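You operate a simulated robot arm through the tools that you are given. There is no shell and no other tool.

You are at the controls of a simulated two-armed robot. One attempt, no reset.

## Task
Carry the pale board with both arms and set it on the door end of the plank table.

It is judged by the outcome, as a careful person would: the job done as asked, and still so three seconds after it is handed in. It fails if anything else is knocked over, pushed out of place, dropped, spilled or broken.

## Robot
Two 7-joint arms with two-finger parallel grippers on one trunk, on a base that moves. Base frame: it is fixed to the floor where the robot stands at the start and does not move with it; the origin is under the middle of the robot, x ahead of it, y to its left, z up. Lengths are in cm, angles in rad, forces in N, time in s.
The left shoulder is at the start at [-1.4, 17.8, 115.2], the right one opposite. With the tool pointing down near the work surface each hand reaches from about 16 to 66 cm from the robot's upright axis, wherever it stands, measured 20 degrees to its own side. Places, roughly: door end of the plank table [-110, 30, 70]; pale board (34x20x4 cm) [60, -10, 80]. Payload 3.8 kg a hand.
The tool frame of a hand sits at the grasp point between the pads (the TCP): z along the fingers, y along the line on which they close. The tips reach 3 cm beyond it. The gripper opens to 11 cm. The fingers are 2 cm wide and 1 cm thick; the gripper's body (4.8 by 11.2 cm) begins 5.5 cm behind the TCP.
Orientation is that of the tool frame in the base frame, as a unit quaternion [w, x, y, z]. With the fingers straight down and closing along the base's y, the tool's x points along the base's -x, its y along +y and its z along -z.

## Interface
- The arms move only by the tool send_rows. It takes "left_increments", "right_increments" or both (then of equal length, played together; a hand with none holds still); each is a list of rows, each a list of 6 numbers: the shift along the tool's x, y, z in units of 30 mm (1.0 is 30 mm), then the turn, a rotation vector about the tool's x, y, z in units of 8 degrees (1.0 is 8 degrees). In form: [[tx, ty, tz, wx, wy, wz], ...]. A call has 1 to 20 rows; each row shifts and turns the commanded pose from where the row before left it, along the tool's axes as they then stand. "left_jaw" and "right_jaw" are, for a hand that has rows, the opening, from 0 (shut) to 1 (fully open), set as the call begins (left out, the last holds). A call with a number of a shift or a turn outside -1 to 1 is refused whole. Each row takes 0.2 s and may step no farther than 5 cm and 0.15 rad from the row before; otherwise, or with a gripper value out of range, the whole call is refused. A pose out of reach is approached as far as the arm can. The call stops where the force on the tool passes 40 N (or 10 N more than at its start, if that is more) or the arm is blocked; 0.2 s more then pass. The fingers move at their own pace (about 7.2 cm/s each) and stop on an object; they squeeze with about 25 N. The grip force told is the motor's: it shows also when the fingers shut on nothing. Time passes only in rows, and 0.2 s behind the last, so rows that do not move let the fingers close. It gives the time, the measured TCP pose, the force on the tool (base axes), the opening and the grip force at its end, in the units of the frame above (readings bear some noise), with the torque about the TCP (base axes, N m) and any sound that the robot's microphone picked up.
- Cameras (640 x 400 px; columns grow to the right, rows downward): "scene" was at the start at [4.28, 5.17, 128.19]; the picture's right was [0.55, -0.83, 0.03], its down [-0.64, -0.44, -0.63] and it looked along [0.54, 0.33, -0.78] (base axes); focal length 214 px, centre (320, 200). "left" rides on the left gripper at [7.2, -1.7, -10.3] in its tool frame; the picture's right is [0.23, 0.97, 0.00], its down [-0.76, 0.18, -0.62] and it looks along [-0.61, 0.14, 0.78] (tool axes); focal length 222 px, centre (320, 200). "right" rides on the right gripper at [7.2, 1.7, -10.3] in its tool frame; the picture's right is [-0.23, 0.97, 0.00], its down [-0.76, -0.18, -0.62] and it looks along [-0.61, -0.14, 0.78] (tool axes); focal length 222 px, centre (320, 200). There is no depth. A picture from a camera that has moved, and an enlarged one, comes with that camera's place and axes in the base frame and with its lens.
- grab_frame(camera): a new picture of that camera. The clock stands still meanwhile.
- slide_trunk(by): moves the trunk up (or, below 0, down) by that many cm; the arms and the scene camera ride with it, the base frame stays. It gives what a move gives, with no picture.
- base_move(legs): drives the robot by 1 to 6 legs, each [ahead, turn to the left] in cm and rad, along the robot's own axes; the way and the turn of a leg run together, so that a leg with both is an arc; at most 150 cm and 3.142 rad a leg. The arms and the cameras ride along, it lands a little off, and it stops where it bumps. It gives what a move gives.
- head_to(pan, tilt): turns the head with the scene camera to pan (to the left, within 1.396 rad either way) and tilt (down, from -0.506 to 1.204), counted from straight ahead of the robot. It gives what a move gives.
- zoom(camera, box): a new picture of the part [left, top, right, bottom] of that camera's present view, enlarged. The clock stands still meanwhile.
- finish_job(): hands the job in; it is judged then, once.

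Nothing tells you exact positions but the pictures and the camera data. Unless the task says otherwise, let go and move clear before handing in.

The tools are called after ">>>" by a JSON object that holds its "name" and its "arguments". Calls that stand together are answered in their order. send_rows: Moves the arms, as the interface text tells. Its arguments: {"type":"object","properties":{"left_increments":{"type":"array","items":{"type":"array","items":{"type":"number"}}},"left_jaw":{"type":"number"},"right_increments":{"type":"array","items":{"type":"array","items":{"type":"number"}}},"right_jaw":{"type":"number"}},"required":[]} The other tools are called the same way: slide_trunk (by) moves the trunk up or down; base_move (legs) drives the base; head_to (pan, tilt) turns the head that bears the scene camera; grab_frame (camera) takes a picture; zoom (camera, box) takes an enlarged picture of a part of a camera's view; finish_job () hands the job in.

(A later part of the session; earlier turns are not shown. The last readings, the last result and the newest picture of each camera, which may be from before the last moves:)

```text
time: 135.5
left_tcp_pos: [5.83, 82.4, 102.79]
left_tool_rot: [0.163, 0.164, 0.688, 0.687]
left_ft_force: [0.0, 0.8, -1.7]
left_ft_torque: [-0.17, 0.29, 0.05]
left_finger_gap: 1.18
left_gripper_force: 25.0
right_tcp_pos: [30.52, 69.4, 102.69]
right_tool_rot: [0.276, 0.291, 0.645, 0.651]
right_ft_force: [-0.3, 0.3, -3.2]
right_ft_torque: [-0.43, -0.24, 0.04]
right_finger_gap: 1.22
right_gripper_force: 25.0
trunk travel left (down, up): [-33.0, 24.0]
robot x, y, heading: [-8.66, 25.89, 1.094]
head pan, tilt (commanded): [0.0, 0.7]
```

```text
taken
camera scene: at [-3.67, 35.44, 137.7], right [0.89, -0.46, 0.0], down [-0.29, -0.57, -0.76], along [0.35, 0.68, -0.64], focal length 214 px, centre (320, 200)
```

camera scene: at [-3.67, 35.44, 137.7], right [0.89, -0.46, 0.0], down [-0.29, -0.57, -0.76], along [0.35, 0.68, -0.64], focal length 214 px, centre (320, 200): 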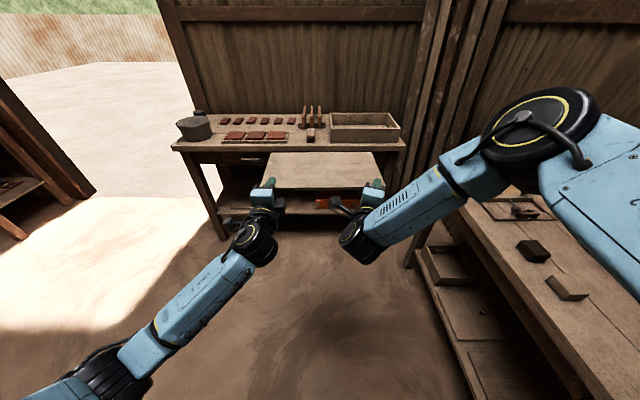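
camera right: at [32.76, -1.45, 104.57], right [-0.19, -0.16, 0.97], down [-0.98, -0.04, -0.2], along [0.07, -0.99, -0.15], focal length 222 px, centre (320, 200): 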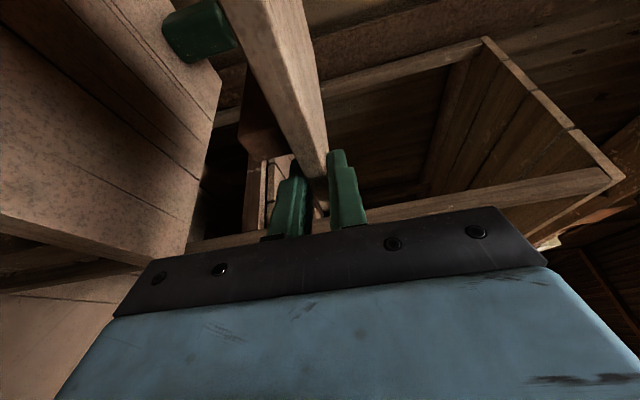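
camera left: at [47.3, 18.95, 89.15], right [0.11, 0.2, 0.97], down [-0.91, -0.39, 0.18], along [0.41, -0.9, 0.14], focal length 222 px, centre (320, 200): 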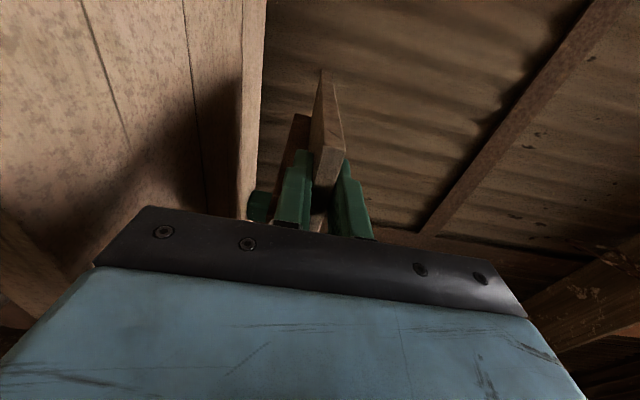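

The board is steady and nothing is near. I'll reverse along the aisle to come level with the free patch.

>>> {"name": "base_move", "arguments": {"legs": [[-64, 0]]}}

>>> {"name": "base_move", "arguments": {"legs": [[0, 1.58]]}}

>>> {"name": "grab_frame", "arguments": {"camera": "scene"}}

>>> {"name": "grab_frame", "arguments": {"camera": "left"}}

>>> {"name": "grab_frame", "arguments": {"camera": "right"}}

```text
time: 139.1
left_tcp_pos: [-23.59, 25.34, 102.86]
left_tool_rot: [0.163, 0.164, 0.688, 0.688]
left_ft_force: [1.1, -0.3, -1.9]
left_ft_torque: [-0.17, 0.28, 0.08]
left_finger_gap: 1.18
left_gripper_force: 25.3
right_tcp_pos: [1.22, 12.14, 102.62]
right_tool_rot: [0.277, 0.289, 0.645, 0.651]
right_ft_force: [-0.1, -0.5, -3.5]
right_ft_torque: [-0.41, -0.22, -0.05]
right_finger_gap: 1.22
right_gripper_force: 24.8
trunk travel left (down, up): [-33.0, 24.0]
robot x, y, heading: [-37.73, -31.31, 1.098]
head pan, tilt (commanded): [0.0, 0.7]
```

```text
time: 143.3
left_tcp_pos: [-94.07, -15.93, 102.85]
left_tool_rot: [-0.365, -0.365, 0.607, 0.605]
left_ft_force: [-0.3, 2.2, -2.2]
left_ft_torque: [-0.35, -0.2, 0.01]
left_finger_gap: 1.17
left_gripper_force: 25.1
right_tcp_pos: [-80.56, 8.47, 102.79]
right_tool_rot: [-0.258, -0.244, 0.664, 0.658]
right_ft_force: [0.3, -1.6, -4.0]
right_ft_torque: [0.26, -0.39, 0.07]
right_finger_gap: 1.21
right_gripper_force: 24.9
trunk travel left (down, up): [-33.0, 24.0]
robot x, y, heading: [-37.79, -31.49, 2.646]
head pan, tilt (commanded): [0.0, 0.7]
```

```text
taken
camera scene: at [-47.22, -26.18, 137.7], right [0.47, 0.88, 0.0], down [0.57, -0.3, -0.76], along [-0.67, 0.36, -0.64], focal length 214 px, centre (320, 200)
```

scene: 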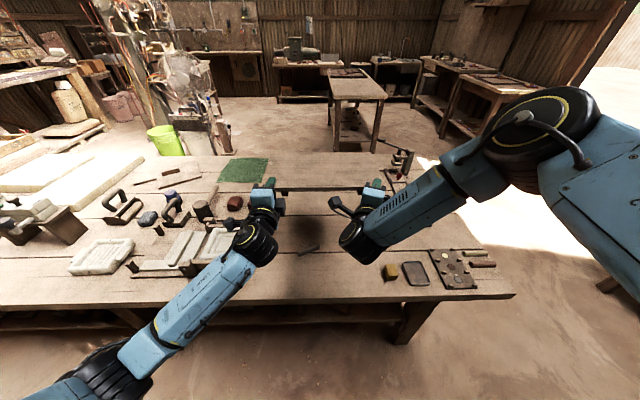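

```text
taken
camera left: at [-88.46, -27.23, 101.16], right [-0.11, -0.2, 0.97], down [0.91, 0.38, 0.18], along [-0.41, 0.9, 0.14], focal length 222 px, centre (320, 200)
```

left: 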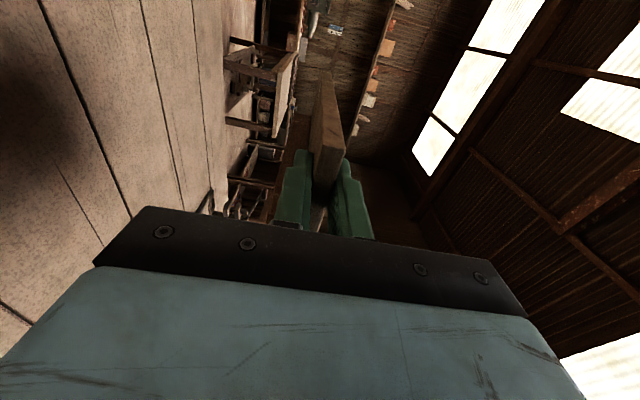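

```text
taken
camera right: at [-79.14, -4.04, 104.51], right [0.18, 0.17, 0.97], down [0.98, 0.04, -0.19], along [-0.07, 0.99, -0.15], focal length 222 px, centre (320, 200)
```

right: 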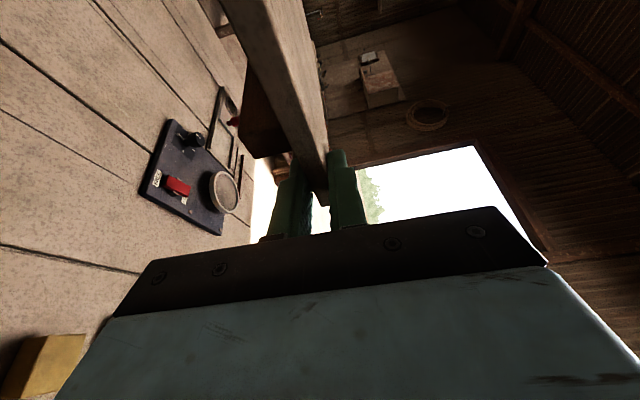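

I'm facing the plank table with the board parallel to its edge. The patch ahead is free, between the navy mat and the tray and just beyond the stick. I'll look down to judge how close my base can come to the table.

>>> {"name": "head_to", "arguments": {"pan": 0.0, "tilt": 1.2}}

>>> {"name": "grab_frame", "arguments": {"camera": "scene"}}

```text
time: 144.2
left_tcp_pos: [-94.24, -16.09, 102.75]
left_tool_rot: [-0.365, -0.365, 0.606, 0.605]
left_ft_force: [0.5, 0.0, -2.5]
left_ft_torque: [-0.32, -0.23, -0.17]
left_finger_gap: 1.18
left_gripper_force: 24.9
right_tcp_pos: [-80.6, 8.5, 102.65]
right_tool_rot: [-0.258, -0.245, 0.663, 0.659]
right_ft_force: [-0.7, -0.1, -3.4]
right_ft_torque: [0.27, -0.4, 0.15]
right_finger_gap: 1.21
right_gripper_force: 25.4
trunk travel left (down, up): [-33.0, 24.0]
robot x, y, heading: [-38.1, -31.33, 2.648]
head pan, tilt (commanded): [0.0, 1.201]
```

```text
taken
camera scene: at [-44.66, -27.53, 134.11], right [0.47, 0.88, 0.0], down [0.82, -0.44, -0.36], along [-0.32, 0.17, -0.93], focal length 214 px, centre (320, 200)
```

scene: 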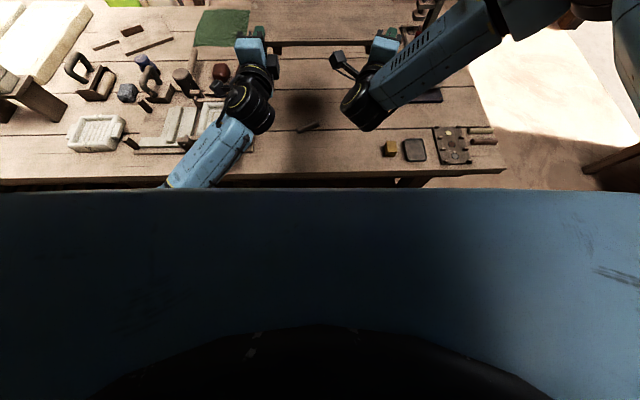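

My base isn't visible from here, so I'd rather reach a bit further with the arms than drive very close. I'll test extending both hands together by 4 cm up here.

>>> {"name": "send_rows", "arguments": {"left_increments": [[0, 0, 0.222, 0, 0, 0], [0, 0, 0.222, 0, 0, 0], [0, 0, 0.222, 0, 0, 0]], "right_increments": [[0.08, 0, 0.207, 0, 0, 0], [0.08, 0, 0.207, 0, 0, 0], [0.08, 0, 0.207, 0, 0, 0]]}}

```text
time: 145.0
left_tcp_pos: [-95.86, -14.99, 102.77]
left_tool_rot: [-0.363, -0.366, 0.606, 0.606]
left_ft_force: [5.7, -1.5, -1.0]
left_ft_torque: [-0.21, -0.31, -0.85]
left_finger_gap: 1.18
left_gripper_force: 24.8
right_tcp_pos: [-82.29, 9.52, 102.74]
right_tool_rot: [-0.258, -0.244, 0.663, 0.659]
right_ft_force: [-5.4, 2.4, -4.5]
right_ft_torque: [0.24, -0.37, -0.59]
right_finger_gap: 1.21
right_gripper_force: 24.9
trunk travel left (down, up): [-33.0, 24.0]
robot x, y, heading: [-37.48, -31.57, 2.649]
head pan, tilt (commanded): [0.0, 1.201]
```

No limits and only small internal forces. I'll extend 2 cm more.

>>> {"name": "send_rows", "arguments": {"left_increments": [[0, 0, 0.222, 0, 0, 0], [0, 0, 0.222, 0, 0, 0], [0, 0, 0.222, 0, 0, 0]], "right_increments": [[0.08, 0, 0.207, 0, 0, 0], [0.08, 0, 0.207, 0, 0, 0], [0.08, 0, 0.207, 0, 0, 0]]}}

```text
time: 145.8
left_tcp_pos: [-97.77, -13.97, 102.66]
left_tool_rot: [-0.366, -0.365, 0.606, 0.605]
left_ft_force: [2.5, -5.6, -1.2]
left_ft_torque: [-0.24, -0.29, -0.63]
left_finger_gap: 1.2
left_gripper_force: 24.8
right_tcp_pos: [-84.02, 10.41, 102.78]
right_tool_rot: [-0.257, -0.244, 0.664, 0.658]
right_ft_force: [-2.9, 4.5, -4.5]
right_ft_torque: [0.28, -0.37, -0.78]
right_finger_gap: 1.22
right_gripper_force: 25.1
trunk travel left (down, up): [-33.0, 24.0]
robot x, y, heading: [-37.76, -31.22, 2.644]
head pan, tilt (commanded): [0.0, 1.201]
```

The arms reach fine. I'll drive 6 cm closer, still high above the table.

>>> {"name": "base_move", "arguments": {"legs": [[6, 0]]}}

>>> {"name": "head_to", "arguments": {"pan": 0.0, "tilt": 0.85}}

>>> {"name": "grab_frame", "arguments": {"camera": "scene"}}

>>> {"name": "grab_frame", "arguments": {"camera": "left"}}

>>> {"name": "grab_frame", "arguments": {"camera": "right"}}

```text
time: 146.8
left_tcp_pos: [-103.18, -11.0, 102.84]
left_tool_rot: [-0.365, -0.365, 0.607, 0.604]
left_ft_force: [0.0, -7.5, -1.6]
left_ft_torque: [-0.2, -0.29, -0.45]
left_finger_gap: 1.21
left_gripper_force: 25.1
right_tcp_pos: [-89.5, 13.33, 102.78]
right_tool_rot: [-0.257, -0.244, 0.664, 0.658]
right_ft_force: [0.2, 7.5, -3.6]
right_ft_torque: [0.28, -0.36, -0.58]
right_finger_gap: 1.2
right_gripper_force: 24.9
trunk travel left (down, up): [-33.0, 24.0]
robot x, y, heading: [-43.19, -28.23, 2.649]
head pan, tilt (commanded): [0.0, 1.201]
```

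```text
time: 147.6
left_tcp_pos: [-103.08, -11.18, 102.7]
left_tool_rot: [-0.366, -0.366, 0.606, 0.604]
left_ft_force: [1.1, -1.5, -1.4]
left_ft_torque: [-0.28, -0.22, -0.28]
left_finger_gap: 1.18
left_gripper_force: 25.3
right_tcp_pos: [-89.41, 13.25, 102.76]
right_tool_rot: [-0.257, -0.245, 0.664, 0.658]
right_ft_force: [-0.3, 1.2, -4.1]
right_ft_torque: [0.26, -0.46, -0.06]
right_finger_gap: 1.2
right_gripper_force: 25.0
trunk travel left (down, up): [-33.0, 24.0]
robot x, y, heading: [-43.01, -28.52, 2.652]
head pan, tilt (commanded): [0.0, 0.85]
```

```text
taken
camera scene: at [-52.0, -23.59, 136.47], right [0.47, 0.88, 0.0], down [0.66, -0.36, -0.66], along [-0.58, 0.31, -0.75], focal length 214 px, centre (320, 200)
```

scene: 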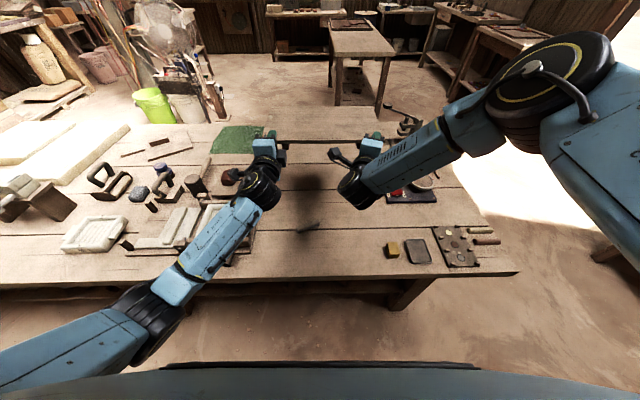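

```text
taken
camera left: at [-97.39, -22.35, 101.13], right [-0.11, -0.2, 0.97], down [0.91, 0.38, 0.18], along [-0.41, 0.9, 0.14], focal length 222 px, centre (320, 200)
```

left: 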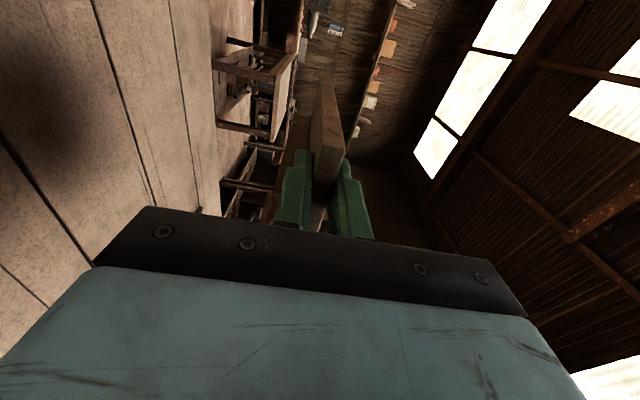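

```text
taken
camera right: at [-87.93, 0.73, 104.47], right [0.18, 0.16, 0.97], down [0.98, 0.04, -0.19], along [-0.07, 0.99, -0.15], focal length 222 px, centre (320, 200)
```

right: 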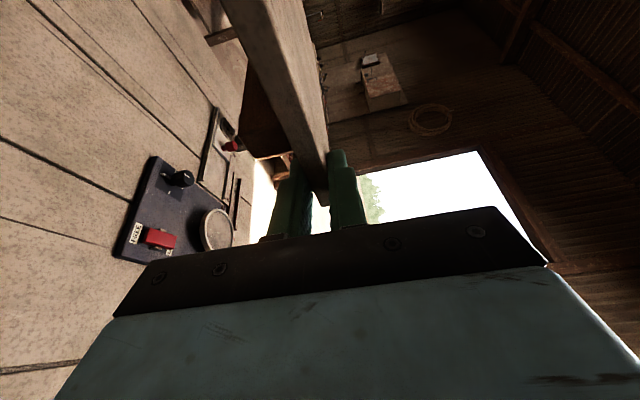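

The base is at 35 cm from the table with no bump, and the board hovers over the clear patch (its front edge would land about 4 cm past the stick). To set it down away from the edge I'll tilt the hands, far edge down, so the gripper bodies stay above the table. I'll start the tilt up here.

>>> {"name": "send_rows", "arguments": {"left_increments": [[0, 0, 0, 0.5, 0, 0], [0, 0, 0, 0.5, 0, 0], [0, 0, 0, 0.5, 0, 0]], "right_increments": [[0, 0.025, 0, 0.467, 0, -0.18], [0, 0.025, 0, 0.467, 0, -0.18], [0, 0.025, 0, 0.467, 0, -0.18]]}}

```text
time: 148.4
left_tcp_pos: [-103.07, -11.24, 102.69]
left_tool_rot: [-0.325, -0.402, 0.667, 0.537]
left_ft_force: [1.2, 3.0, -0.8]
left_ft_torque: [-0.28, -0.26, 0.55]
left_finger_gap: 1.18
left_gripper_force: 25.3
right_tcp_pos: [-89.35, 13.3, 102.93]
right_tool_rot: [-0.208, -0.294, 0.716, 0.598]
right_ft_force: [-0.7, -2.6, -4.8]
right_ft_torque: [0.42, -0.42, -0.32]
right_finger_gap: 1.25
right_gripper_force: 25.5
trunk travel left (down, up): [-33.0, 24.0]
robot x, y, heading: [-42.9, -28.17, 2.648]
head pan, tilt (commanded): [0.0, 0.85]
```

The board tilts smoothly with both hands. I'll continue to about 28°.

>>> {"name": "send_rows", "arguments": {"left_increments": [[0, 0, 0, 0.5, 0, 0], [0, 0, 0, 0.5, 0, 0], [0, 0, 0, 0.5, 0, 0], [0, 0, 0, 0.5, 0, 0]], "right_increments": [[0, 0.025, 0, 0.467, 0, -0.18], [0, 0.025, 0, 0.467, 0, -0.18], [0, 0.025, 0, 0.467, 0, -0.18], [0, 0.025, 0, 0.467, 0, -0.18]]}}

>>> {"name": "grab_frame", "arguments": {"camera": "scene"}}

>>> {"name": "grab_frame", "arguments": {"camera": "left"}}

>>> {"name": "grab_frame", "arguments": {"camera": "right"}}

```text
time: 149.4
left_tcp_pos: [-102.99, -11.11, 102.82]
left_tool_rot: [-0.265, -0.443, 0.735, 0.44]
left_ft_force: [4.2, -0.9, 1.5]
left_ft_torque: [0.41, -0.54, -0.62]
left_finger_gap: 1.19
left_gripper_force: 24.2
right_tcp_pos: [-89.42, 13.45, 103.24]
right_tool_rot: [-0.136, -0.353, 0.772, 0.511]
right_ft_force: [-2.7, 1.9, -8.2]
right_ft_torque: [0.58, -0.53, -0.43]
right_finger_gap: 1.22
right_gripper_force: 25.4
trunk travel left (down, up): [-33.0, 24.0]
robot x, y, heading: [-43.07, -28.29, 2.647]
head pan, tilt (commanded): [0.0, 0.85]
```

```text
taken
camera scene: at [-51.99, -23.58, 136.47], right [0.47, 0.88, 0.0], down [0.66, -0.36, -0.66], along [-0.58, 0.31, -0.75], focal length 214 px, centre (320, 200)
```

scene: 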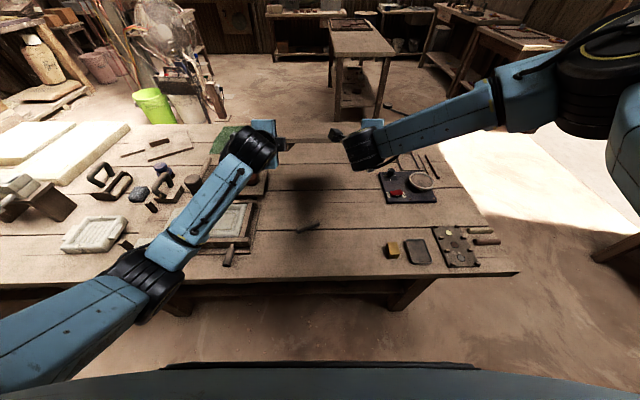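

```text
taken
camera left: at [-97.77, -22.08, 106.23], right [-0.51, 0.01, 0.86], down [0.77, 0.46, 0.45], along [-0.39, 0.89, -0.24], focal length 222 px, centre (320, 200)
```

left: 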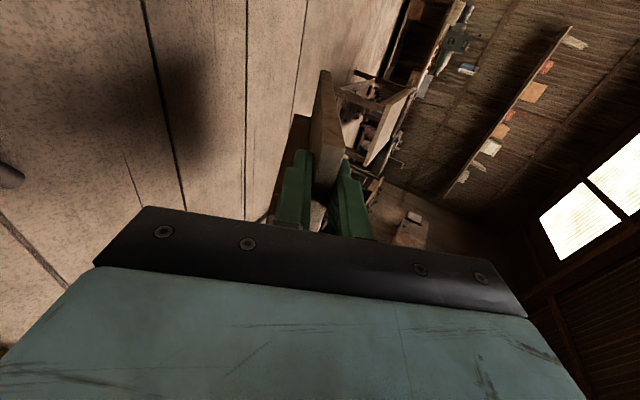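

```text
taken
camera right: at [-89.42, 1.64, 108.15], right [-0.23, 0.38, 0.9], down [0.97, 0.05, 0.23], along [0.04, 0.92, -0.38], focal length 222 px, centre (320, 200)
```

right: 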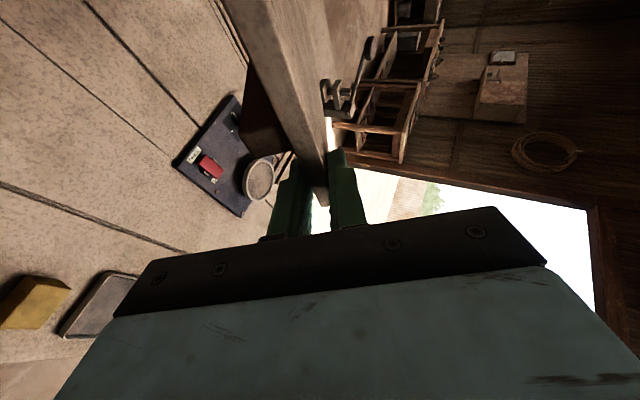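

The tilt is about 28° with the board well held. My left forearm would come close to the table edge if I only lowered the trunk, so I'll lower the hands relative to the trunk first (which lifts the elbows), in small joint steps.

>>> {"name": "send_rows", "arguments": {"left_increments": [[0, -0.294, 0.158, 0, 0, 0], [0, -0.294, 0.158, 0, 0, 0], [0, -0.294, 0.158, 0, 0, 0]], "right_increments": [[0.05, -0.295, 0.147, 0, 0, 0], [0.05, -0.295, 0.147, 0, 0, 0], [0.05, -0.295, 0.147, 0, 0, 0]]}}

```text
time: 150.2
left_tcp_pos: [-103.21, -11.02, 99.68]
left_tool_rot: [-0.266, -0.444, 0.734, 0.44]
left_ft_force: [2.0, -0.6, 2.1]
left_ft_torque: [0.41, -0.54, -0.52]
left_finger_gap: 1.2
left_gripper_force: 25.3
right_tcp_pos: [-89.43, 13.44, 100.17]
right_tool_rot: [-0.137, -0.354, 0.772, 0.51]
right_ft_force: [-1.6, 0.1, -7.0]
right_ft_torque: [0.37, -0.42, 0.06]
right_finger_gap: 1.2
right_gripper_force: 24.8
trunk travel left (down, up): [-33.0, 24.0]
robot x, y, heading: [-43.44, -28.21, 2.651]
head pan, tilt (commanded): [0.0, 0.85]
```

Both hands moved down together without limits. I'll continue in the same way.

>>> {"name": "send_rows", "arguments": {"left_increments": [[0, -0.294, 0.158, 0, 0, 0], [0, -0.294, 0.158, 0, 0, 0], [0, -0.294, 0.158, 0, 0, 0], [0, -0.294, 0.158, 0, 0, 0], [0, -0.294, 0.158, 0, 0, 0]], "right_increments": [[0.05, -0.295, 0.147, 0, 0, 0], [0.05, -0.295, 0.147, 0, 0, 0], [0.05, -0.295, 0.147, 0, 0, 0], [0.05, -0.295, 0.147, 0, 0, 0], [0.05, -0.295, 0.147, 0, 0, 0]]}}

>>> {"name": "grab_frame", "arguments": {"camera": "scene"}}

```text
time: 151.4
left_tcp_pos: [-103.19, -11.05, 94.81]
left_tool_rot: [-0.266, -0.443, 0.734, 0.44]
left_ft_force: [2.2, 4.4, 0.3]
left_ft_torque: [0.17, -0.44, 0.14]
left_finger_gap: 1.19
left_gripper_force: 24.7
right_tcp_pos: [-89.45, 13.36, 95.27]
right_tool_rot: [-0.137, -0.354, 0.772, 0.51]
right_ft_force: [-1.9, -4.3, -6.3]
right_ft_torque: [0.47, -0.44, -0.09]
right_finger_gap: 1.22
right_gripper_force: 25.4
trunk travel left (down, up): [-33.0, 24.0]
robot x, y, heading: [-43.11, -28.45, 2.65]
head pan, tilt (commanded): [0.0, 0.85]
```

```text
taken
camera scene: at [-52.0, -23.58, 136.47], right [0.47, 0.88, 0.0], down [0.66, -0.36, -0.66], along [-0.58, 0.31, -0.75], focal length 214 px, centre (320, 200)
```

scene: 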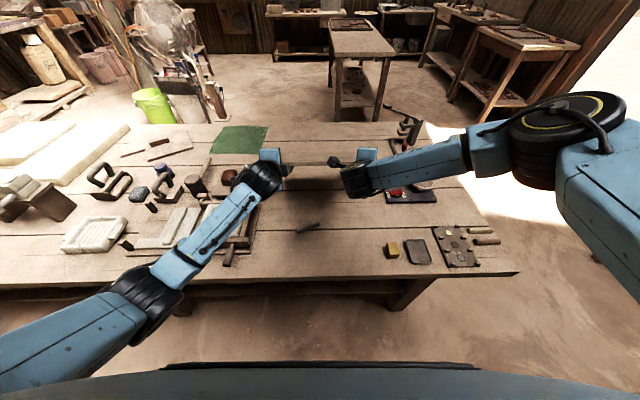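

The elbows now ride well above table height. I'll lower the trunk in stages until the far edge is just above the table.

>>> {"name": "slide_trunk", "arguments": {"by": -10}}

>>> {"name": "grab_frame", "arguments": {"camera": "scene"}}

>>> {"name": "grab_frame", "arguments": {"camera": "left"}}

>>> {"name": "grab_frame", "arguments": {"camera": "right"}}

```text
time: 152.8
left_tcp_pos: [-103.07, -11.12, 84.88]
left_tool_rot: [-0.266, -0.443, 0.734, 0.44]
left_ft_force: [1.8, 4.4, 0.9]
left_ft_torque: [0.23, -0.46, -0.08]
left_finger_gap: 1.2
left_gripper_force: 25.4
right_tcp_pos: [-89.48, 13.38, 85.42]
right_tool_rot: [-0.138, -0.353, 0.772, 0.511]
right_ft_force: [-1.8, -5.2, -5.9]
right_ft_torque: [0.3, -0.37, 0.09]
right_finger_gap: 1.2
right_gripper_force: 24.7
trunk travel left (down, up): [-23.0, 34.0]
robot x, y, heading: [-43.2, -28.55, 2.649]
head pan, tilt (commanded): [0.0, 0.85]
```

```text
taken
camera scene: at [-51.97, -23.6, 126.49], right [0.47, 0.88, 0.0], down [0.66, -0.36, -0.66], along [-0.58, 0.31, -0.75], focal length 214 px, centre (320, 200)
```

scene: 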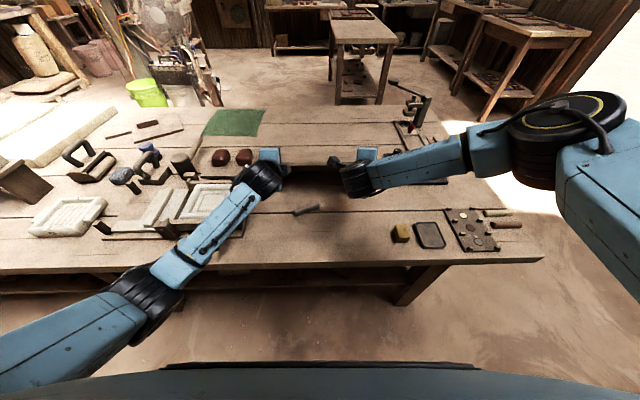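

```text
taken
camera left: at [-97.78, -22.15, 88.27], right [-0.51, 0.01, 0.86], down [0.77, 0.46, 0.45], along [-0.39, 0.89, -0.24], focal length 222 px, centre (320, 200)
```

left: 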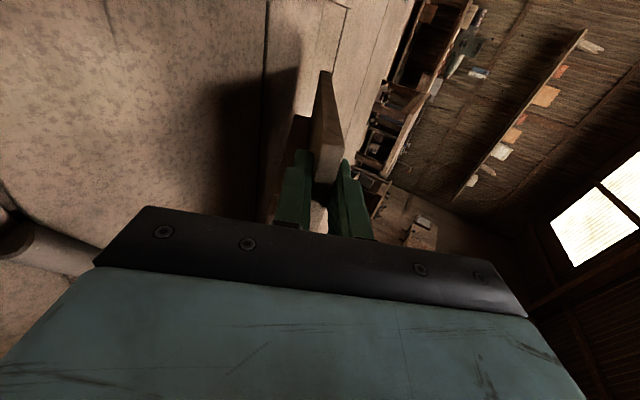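

```text
taken
camera right: at [-89.37, 1.56, 90.29], right [-0.23, 0.38, 0.9], down [0.97, 0.05, 0.23], along [0.04, 0.92, -0.38], focal length 222 px, centre (320, 200)
```

right: 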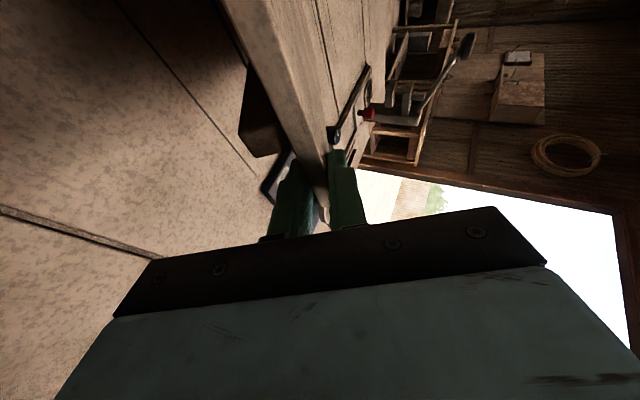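

The far edge should be about 3 cm above the table now, and the stick lies clear on the inside of my left hand. I'll lower 2 cm more and check the far edge visually.

>>> {"name": "slide_trunk", "arguments": {"by": -2}}

>>> {"name": "zoom", "arguments": {"camera": "left", "box": [200, 40, 400, 240]}}

>>> {"name": "zoom", "arguments": {"camera": "right", "box": [200, 0, 400, 240]}}

>>> {"name": "zoom", "arguments": {"camera": "scene", "box": [220, 110, 420, 235]}}

```text
time: 153.4
left_tcp_pos: [-103.12, -11.21, 83.1]
left_tool_rot: [-0.266, -0.442, 0.733, 0.443]
left_ft_force: [3.0, 5.0, 7.1]
left_ft_torque: [0.55, 0.9, 0.1]
left_finger_gap: 1.19
left_gripper_force: 24.8
right_tcp_pos: [-89.38, 13.3, 83.63]
right_tool_rot: [-0.138, -0.352, 0.771, 0.512]
right_ft_force: [1.1, -6.7, 4.5]
right_ft_torque: [0.79, 0.24, 0.24]
right_finger_gap: 1.21
right_gripper_force: 25.0
trunk travel left (down, up): [-21.0, 36.0]
robot x, y, heading: [-43.29, -28.44, 2.651]
head pan, tilt (commanded): [0.0, 0.85]
```

```text
2.00 times, centred on (300, 140) of left
camera zoom: at [-97.71, -22.21, 86.51], right [-0.51, 0.01, 0.86], down [0.77, 0.46, 0.45], along [-0.39, 0.89, -0.24], focal length 444 px, centre (360, 320)
```

zoom: 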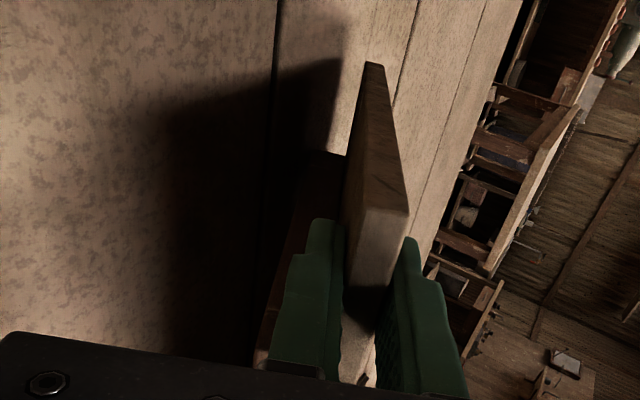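

```text
1.67 times, centred on (300, 120) of right
camera zoom: at [-89.3, 1.5, 88.51], right [-0.23, 0.38, 0.9], down [0.97, 0.05, 0.23], along [0.04, 0.93, -0.38], focal length 370 px, centre (353, 333)
```

zoom: 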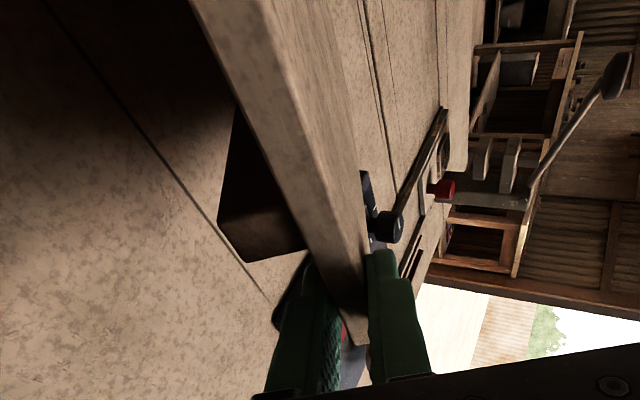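

```text
3.20 times, centred on (320, 172) of scene
camera zoom: at [-51.79, -23.7, 124.51], right [0.47, 0.88, 0.0], down [0.66, -0.35, -0.66], along [-0.58, 0.31, -0.75], focal length 686 px, centre (320, 288)
```

zoom: 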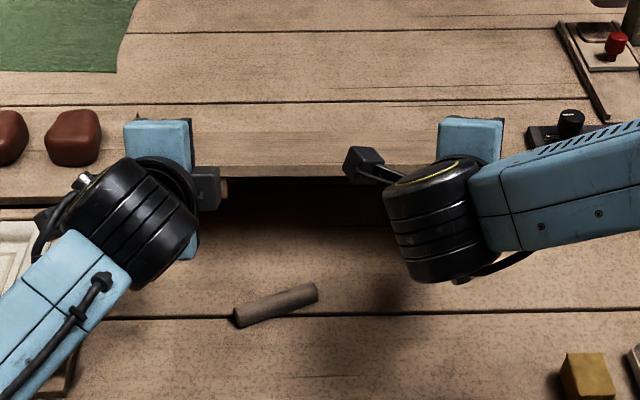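

The forces show the far edge resting lightly on the table, with the mat, domes and stick all clear of the board. Next I'll open the jaws only partway, so the near edge rests on the lower fingers and can hinge down as I lower it.

>>> {"name": "send_rows", "arguments": {"left_increments": [[0, 0, 0, 0, 0, 0], [0, 0, 0, 0, 0, 0], [0, 0, 0, 0, 0, 0]], "right_increments": [[0, 0, 0, 0, 0, 0], [0, 0, 0, 0, 0, 0], [0, 0, 0, 0, 0, 0]], "left_jaw": 0.25, "right_jaw": 0.25}}

>>> {"name": "grab_frame", "arguments": {"camera": "left"}}

>>> {"name": "grab_frame", "arguments": {"camera": "right"}}

>>> {"name": "zoom", "arguments": {"camera": "scene", "box": [220, 110, 420, 235]}}

```text
time: 154.2
left_tcp_pos: [-103.17, -11.29, 82.81]
left_tool_rot: [-0.267, -0.443, 0.735, 0.439]
left_ft_force: [0.6, -1.2, -2.8]
left_ft_torque: [0.02, 0.05, 0.01]
left_finger_gap: 2.82
left_gripper_force: 0.9
right_tcp_pos: [-89.48, 13.27, 83.3]
right_tool_rot: [-0.137, -0.352, 0.771, 0.512]
right_ft_force: [0.8, 0.6, -0.4]
right_ft_torque: [-0.02, 0.03, -0.01]
right_finger_gap: 2.76
right_gripper_force: 0.0
trunk travel left (down, up): [-21.0, 36.0]
robot x, y, heading: [-43.06, -28.27, 2.654]
head pan, tilt (commanded): [0.0, 0.85]
```

```text
taken
camera left: at [-97.77, -22.21, 86.23], right [-0.51, 0.01, 0.86], down [0.77, 0.46, 0.45], along [-0.39, 0.89, -0.24], focal length 222 px, centre (320, 200)
```

left: 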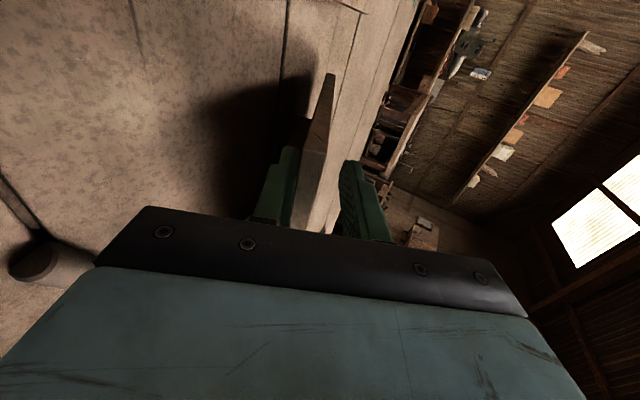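

```text
taken
camera right: at [-89.37, 1.58, 88.3], right [-0.23, 0.38, 0.9], down [0.97, 0.05, 0.23], along [0.04, 0.92, -0.38], focal length 222 px, centre (320, 200)
```

right: 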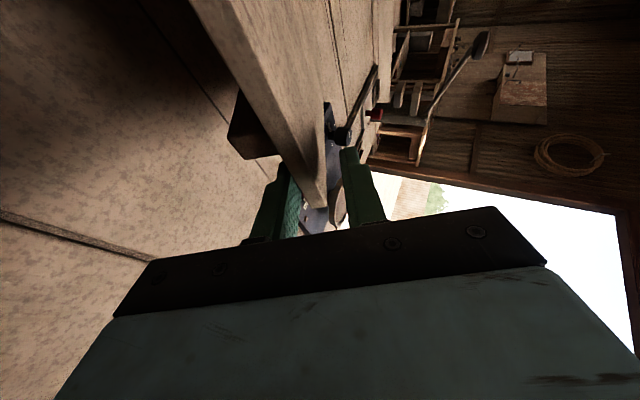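

```text
3.20 times, centred on (320, 172) of scene
camera zoom: at [-51.96, -23.63, 124.48], right [0.47, 0.88, 0.0], down [0.66, -0.36, -0.66], along [-0.58, 0.31, -0.75], focal length 686 px, centre (320, 288)
```

zoom: 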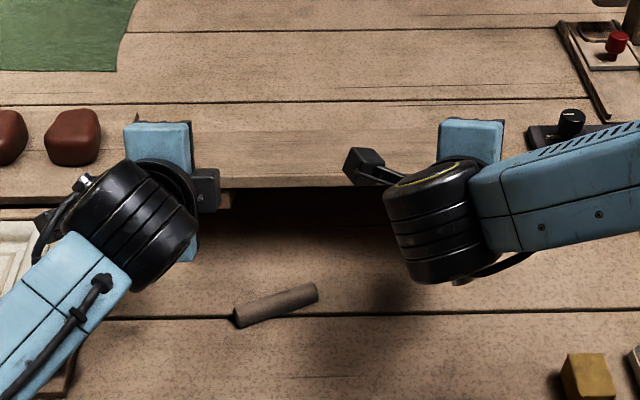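

The near edge now rests on the lower fingers with the far edge on the table. I'll lower the hands along the hinge arc, a few centimetres at a time.

>>> {"name": "send_rows", "arguments": {"left_increments": [[0, -0.19, 0, 0, 0, 0], [0, -0.19, 0, 0, 0, 0], [0, -0.19, 0, 0, 0, 0], [0, -0.19, 0, 0, 0, 0]], "right_increments": [[-0.004, -0.19, 0, 0, 0, 0], [-0.004, -0.19, 0, 0, 0, 0], [-0.004, -0.19, 0, 0, 0, 0], [-0.004, -0.19, 0, 0, 0, 0]]}}

>>> {"name": "grab_frame", "arguments": {"camera": "left"}}

>>> {"name": "grab_frame", "arguments": {"camera": "right"}}

```text
time: 155.2
left_tcp_pos: [-102.12, -11.58, 80.96]
left_tool_rot: [-0.266, -0.444, 0.734, 0.44]
left_ft_force: [0.5, -0.1, -2.3]
left_ft_torque: [0.0, 0.02, 0.01]
left_finger_gap: 2.83
left_gripper_force: 1.3
right_tcp_pos: [-88.54, 12.83, 81.43]
right_tool_rot: [-0.138, -0.352, 0.772, 0.51]
right_ft_force: [0.6, 0.5, -0.4]
right_ft_torque: [0.01, -0.02, 0.01]
right_finger_gap: 2.78
right_gripper_force: 0.4
trunk travel left (down, up): [-21.0, 36.0]
robot x, y, heading: [-43.26, -28.36, 2.651]
head pan, tilt (commanded): [0.0, 0.85]
```

```text
taken
camera left: at [-96.79, -22.71, 84.32], right [-0.51, 0.01, 0.86], down [0.77, 0.46, 0.45], along [-0.39, 0.89, -0.24], focal length 222 px, centre (320, 200)
```

left: 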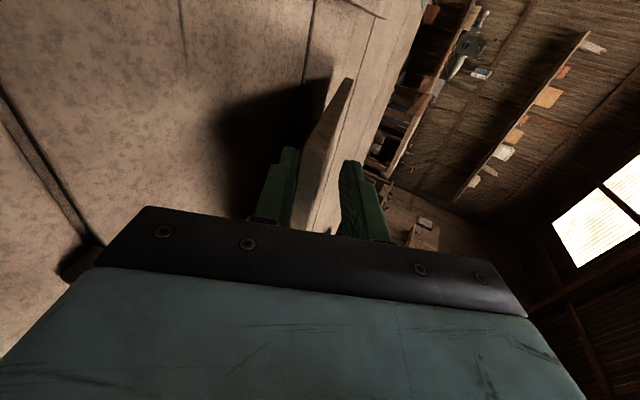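

```text
taken
camera right: at [-88.5, 1.04, 86.37], right [-0.23, 0.38, 0.9], down [0.97, 0.05, 0.23], along [0.04, 0.92, -0.38], focal length 222 px, centre (320, 200)
```

right: 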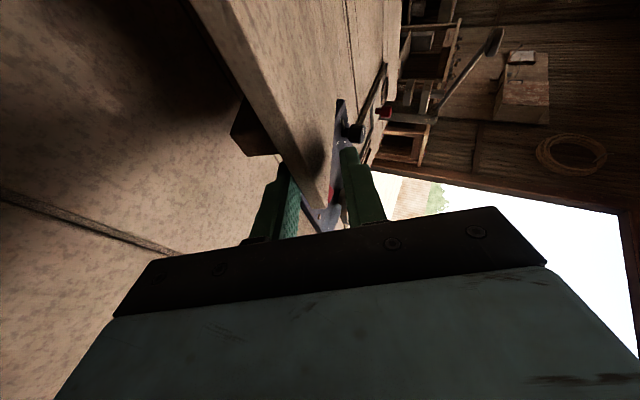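

The board is hinging down as planned. I'll open the jaws a touch more so it has room to lie flat, and keep lowering.

>>> {"name": "send_rows", "arguments": {"left_increments": [[0, 0, 0, 0, 0, 0], [0, -0.214, 0.024, 0, 0, 0], [0, -0.214, 0.024, 0, 0, 0], [0, -0.214, 0.024, 0, 0, 0], [0, -0.214, 0.024, 0, 0, 0]], "right_increments": [[0, 0, 0, 0, 0, 0], [0.004, -0.214, 0.021, 0, 0, 0], [0.004, -0.214, 0.021, 0, 0, 0], [0.004, -0.214, 0.021, 0, 0, 0], [0.004, -0.214, 0.021, 0, 0, 0]], "left_jaw": 0.33, "right_jaw": 0.33}}

>>> {"name": "grab_frame", "arguments": {"camera": "left"}}

>>> {"name": "grab_frame", "arguments": {"camera": "right"}}

>>> {"name": "grab_frame", "arguments": {"camera": "scene"}}

```text
time: 156.4
left_tcp_pos: [-101.2, -12.11, 78.39]
left_tool_rot: [-0.266, -0.444, 0.734, 0.44]
left_ft_force: [-0.3, -0.5, -0.4]
left_ft_torque: [0.01, 0.0, 0.01]
left_finger_gap: 3.71
left_gripper_force: 0.9
right_tcp_pos: [-87.65, 12.44, 78.96]
right_tool_rot: [-0.137, -0.353, 0.772, 0.511]
right_ft_force: [0.3, -0.1, -1.0]
right_ft_torque: [0.03, -0.02, -0.02]
right_finger_gap: 3.63
right_gripper_force: 0.1
trunk travel left (down, up): [-21.0, 36.0]
robot x, y, heading: [-43.42, -28.19, 2.653]
head pan, tilt (commanded): [0.0, 0.85]
```

```text
taken
camera left: at [-95.92, -23.12, 81.82], right [-0.51, 0.01, 0.86], down [0.77, 0.46, 0.45], along [-0.39, 0.89, -0.24], focal length 222 px, centre (320, 200)
```

left: 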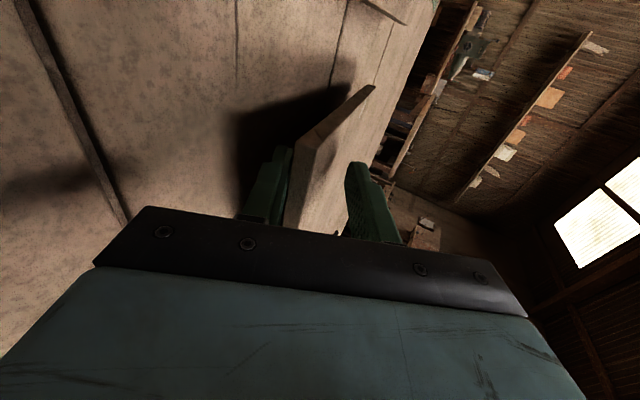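

```text
taken
camera right: at [-87.56, 0.65, 83.89], right [-0.23, 0.38, 0.9], down [0.97, 0.05, 0.23], along [0.04, 0.92, -0.38], focal length 222 px, centre (320, 200)
```

right: 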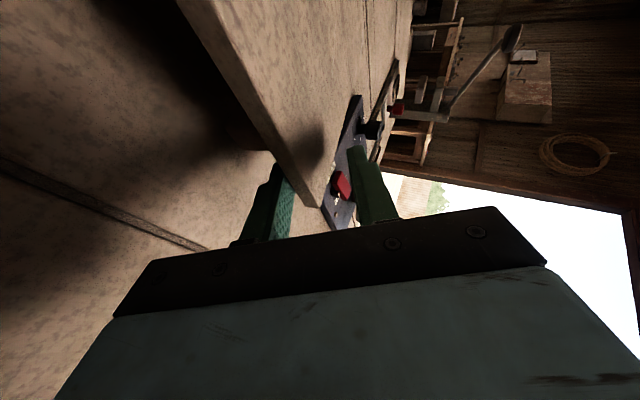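

```text
taken
camera scene: at [-51.95, -23.61, 124.48], right [0.47, 0.88, 0.0], down [0.66, -0.36, -0.66], along [-0.58, 0.31, -0.75], focal length 214 px, centre (320, 200)
```

scene: 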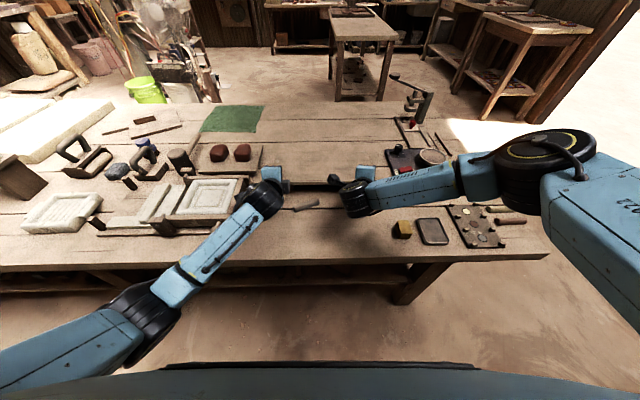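

It keeps settling evenly, with low forces. I'll lower another 2.5 cm.

>>> {"name": "send_rows", "arguments": {"left_increments": [[0, -0.211, 0.047, 0, 0, 0], [0, -0.211, 0.047, 0, 0, 0], [0, -0.211, 0.047, 0, 0, 0], [0, 0, 0, 0, 0, 0]], "right_increments": [[0.012, -0.211, 0.043, 0, 0, 0], [0.012, -0.211, 0.043, 0, 0, 0], [0.012, -0.211, 0.043, 0, 0, 0], [0, 0, 0, 0, 0, 0]]}}

>>> {"name": "zoom", "arguments": {"camera": "left", "box": [200, 40, 440, 240]}}

>>> {"name": "zoom", "arguments": {"camera": "right", "box": [160, 40, 400, 240]}}

>>> {"name": "zoom", "arguments": {"camera": "scene", "box": [220, 130, 420, 255]}}

```text
time: 157.4
left_tcp_pos: [-100.93, -12.27, 76.51]
left_tool_rot: [-0.266, -0.443, 0.734, 0.439]
left_ft_force: [1.2, 0.2, -1.8]
left_ft_torque: [0.03, 0.02, -0.01]
left_finger_gap: 3.72
left_gripper_force: 1.2
right_tcp_pos: [-87.12, 12.12, 77.05]
right_tool_rot: [-0.136, -0.353, 0.772, 0.511]
right_ft_force: [0.1, 0.4, -0.6]
right_ft_torque: [0.03, -0.03, 0.0]
right_finger_gap: 3.66
right_gripper_force: 0.0
trunk travel left (down, up): [-21.0, 36.0]
robot x, y, heading: [-43.26, -28.35, 2.65]
head pan, tilt (commanded): [0.0, 0.85]
```

```text
2.00 times, centred on (320, 140) of left
camera zoom: at [-95.48, -23.34, 79.95], right [-0.51, 0.01, 0.86], down [0.77, 0.46, 0.45], along [-0.39, 0.89, -0.24], focal length 444 px, centre (320, 320)
```

zoom: 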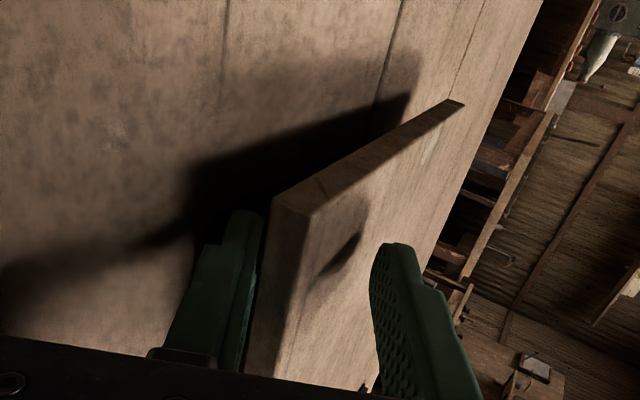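

```text
2.00 times, centred on (280, 140) of right
camera zoom: at [-87.03, 0.37, 82.02], right [-0.23, 0.38, 0.9], down [0.97, 0.05, 0.23], along [0.04, 0.92, -0.38], focal length 444 px, centre (400, 320)
```

zoom: 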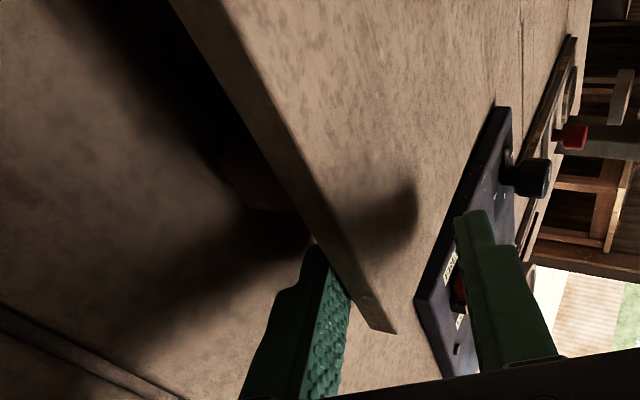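

```text
3.20 times, centred on (320, 192) of scene
camera zoom: at [-51.95, -23.61, 124.48], right [0.47, 0.88, 0.0], down [0.66, -0.36, -0.66], along [-0.58, 0.31, -0.75], focal length 686 px, centre (320, 224)
```

zoom: 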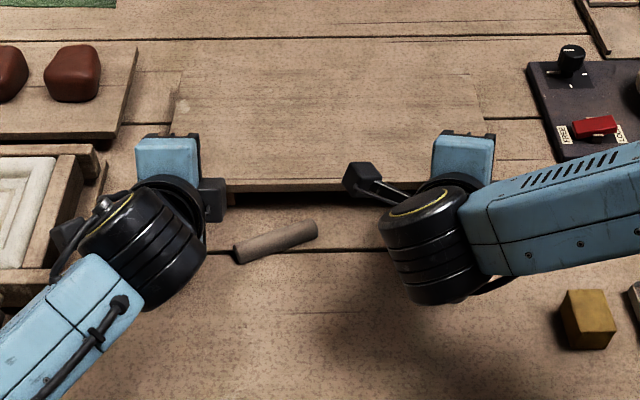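

The board is nearly flat now, with clear space to the mat, the dome board and the stick. I'll lower in small steps until the battens take the weight.

>>> {"name": "send_rows", "arguments": {"left_increments": [[0, -0.14, 0.05, 0, 0, 0], [0, -0.14, 0.05, 0, 0, 0], [0, 0, 0, 0, 0, 0]], "right_increments": [[0.018, -0.14, 0.046, 0, 0, 0], [0.018, -0.14, 0.046, 0, 0, 0], [0, 0, 0, 0, 0, 0]]}}

>>> {"name": "zoom", "arguments": {"camera": "left", "box": [200, 40, 440, 240]}}

>>> {"name": "zoom", "arguments": {"camera": "right", "box": [160, 40, 400, 240]}}

```text
time: 158.2
left_tcp_pos: [-100.71, -12.4, 75.76]
left_tool_rot: [-0.267, -0.443, 0.733, 0.442]
left_ft_force: [2.4, -3.1, 5.0]
left_ft_torque: [-0.06, 0.02, -0.03]
left_finger_gap: 3.51
left_gripper_force: 0.0
right_tcp_pos: [-86.9, 12.06, 76.21]
right_tool_rot: [-0.137, -0.352, 0.772, 0.511]
right_ft_force: [0.3, 0.0, 0.8]
right_ft_torque: [0.02, 0.0, 0.0]
right_finger_gap: 3.66
right_gripper_force: 0.1
trunk travel left (down, up): [-21.0, 36.0]
robot x, y, heading: [-43.07, -28.27, 2.65]
head pan, tilt (commanded): [0.0, 0.85]
```

```text
2.00 times, centred on (320, 140) of left
camera zoom: at [-95.39, -23.42, 79.25], right [-0.51, 0.01, 0.86], down [0.77, 0.46, 0.45], along [-0.39, 0.89, -0.24], focal length 444 px, centre (320, 320)
```

zoom: 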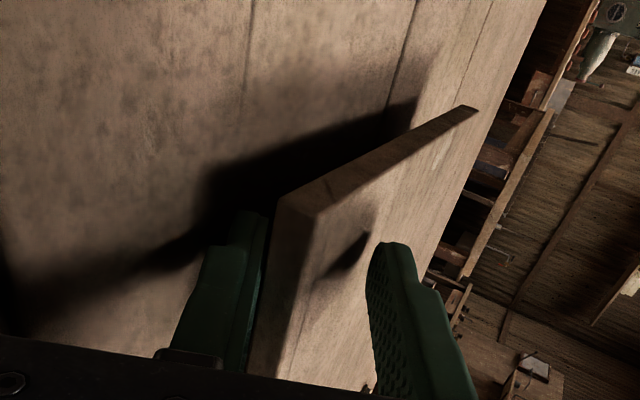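

```text
2.00 times, centred on (280, 140) of right
camera zoom: at [-86.88, 0.3, 81.15], right [-0.23, 0.38, 0.9], down [0.97, 0.05, 0.23], along [0.04, 0.92, -0.38], focal length 444 px, centre (400, 320)
```

zoom: 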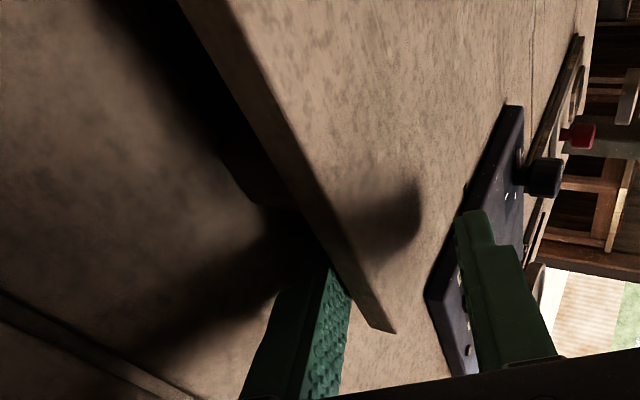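

The left lower finger just touched the table, so the tabletop is at about z 71.6 and the board is essentially down on its battens. I'll ease both hands straight back 1 cm so the sloped fingers drop away from the plate edge.

>>> {"name": "send_rows", "arguments": {"left_increments": [[0, 0.044, -0.024, 0, 0, 0], [0, -0.053, -0.098, 0, 0, 0], [0, -0.053, -0.098, 0, 0, 0], [0, -0.053, -0.098, 0, 0, 0]], "right_increments": [[-0.0075, 0.03, -0.02, 0, 0, 0], [-0.036, -0.051, -0.092, 0, 0, 0], [-0.036, -0.051, -0.092, 0, 0, 0], [-0.036, -0.051, -0.092, 0, 0, 0]]}}

>>> {"name": "zoom", "arguments": {"camera": "left", "box": [200, 40, 440, 240]}}

>>> {"name": "zoom", "arguments": {"camera": "right", "box": [160, 40, 400, 240]}}

>>> {"name": "zoom", "arguments": {"camera": "scene", "box": [220, 130, 420, 255]}}

```text
time: 159.2
left_tcp_pos: [-99.8, -12.84, 75.88]
left_tool_rot: [-0.267, -0.443, 0.734, 0.44]
left_ft_force: [-1.9, 1.0, 3.1]
left_ft_torque: [0.05, 0.05, -0.02]
left_finger_gap: 3.47
left_gripper_force: 0.1
right_tcp_pos: [-86.06, 11.68, 76.2]
right_tool_rot: [-0.138, -0.352, 0.772, 0.511]
right_ft_force: [0.3, 0.0, 0.1]
right_ft_torque: [0.02, 0.0, 0.0]
right_finger_gap: 3.65
right_gripper_force: 0.1
trunk travel left (down, up): [-21.0, 36.0]
robot x, y, heading: [-43.23, -28.36, 2.647]
head pan, tilt (commanded): [0.0, 0.85]
```

```text
2.00 times, centred on (320, 140) of left
camera zoom: at [-94.51, -23.9, 79.28], right [-0.51, 0.01, 0.86], down [0.77, 0.46, 0.45], along [-0.39, 0.89, -0.24], focal length 444 px, centre (320, 320)
```

zoom: 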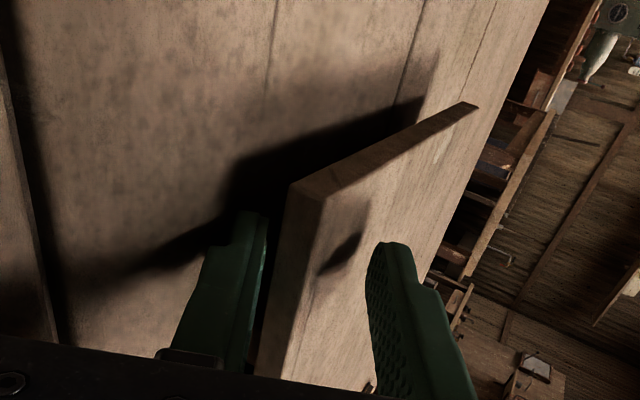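

```text
2.00 times, centred on (280, 140) of right
camera zoom: at [-86.02, -0.13, 81.24], right [-0.23, 0.38, 0.9], down [0.97, 0.05, 0.23], along [0.04, 0.92, -0.38], focal length 444 px, centre (400, 320)
```

zoom: 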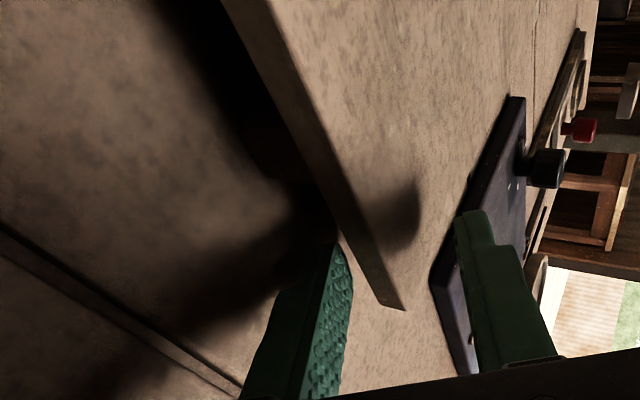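

```text
3.20 times, centred on (320, 192) of scene
camera zoom: at [-51.93, -23.61, 124.48], right [0.47, 0.88, 0.0], down [0.66, -0.36, -0.66], along [-0.58, 0.31, -0.75], focal length 686 px, centre (320, 224)
```

zoom: 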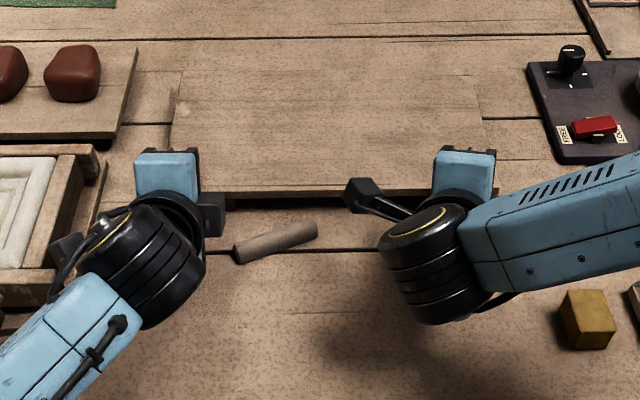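

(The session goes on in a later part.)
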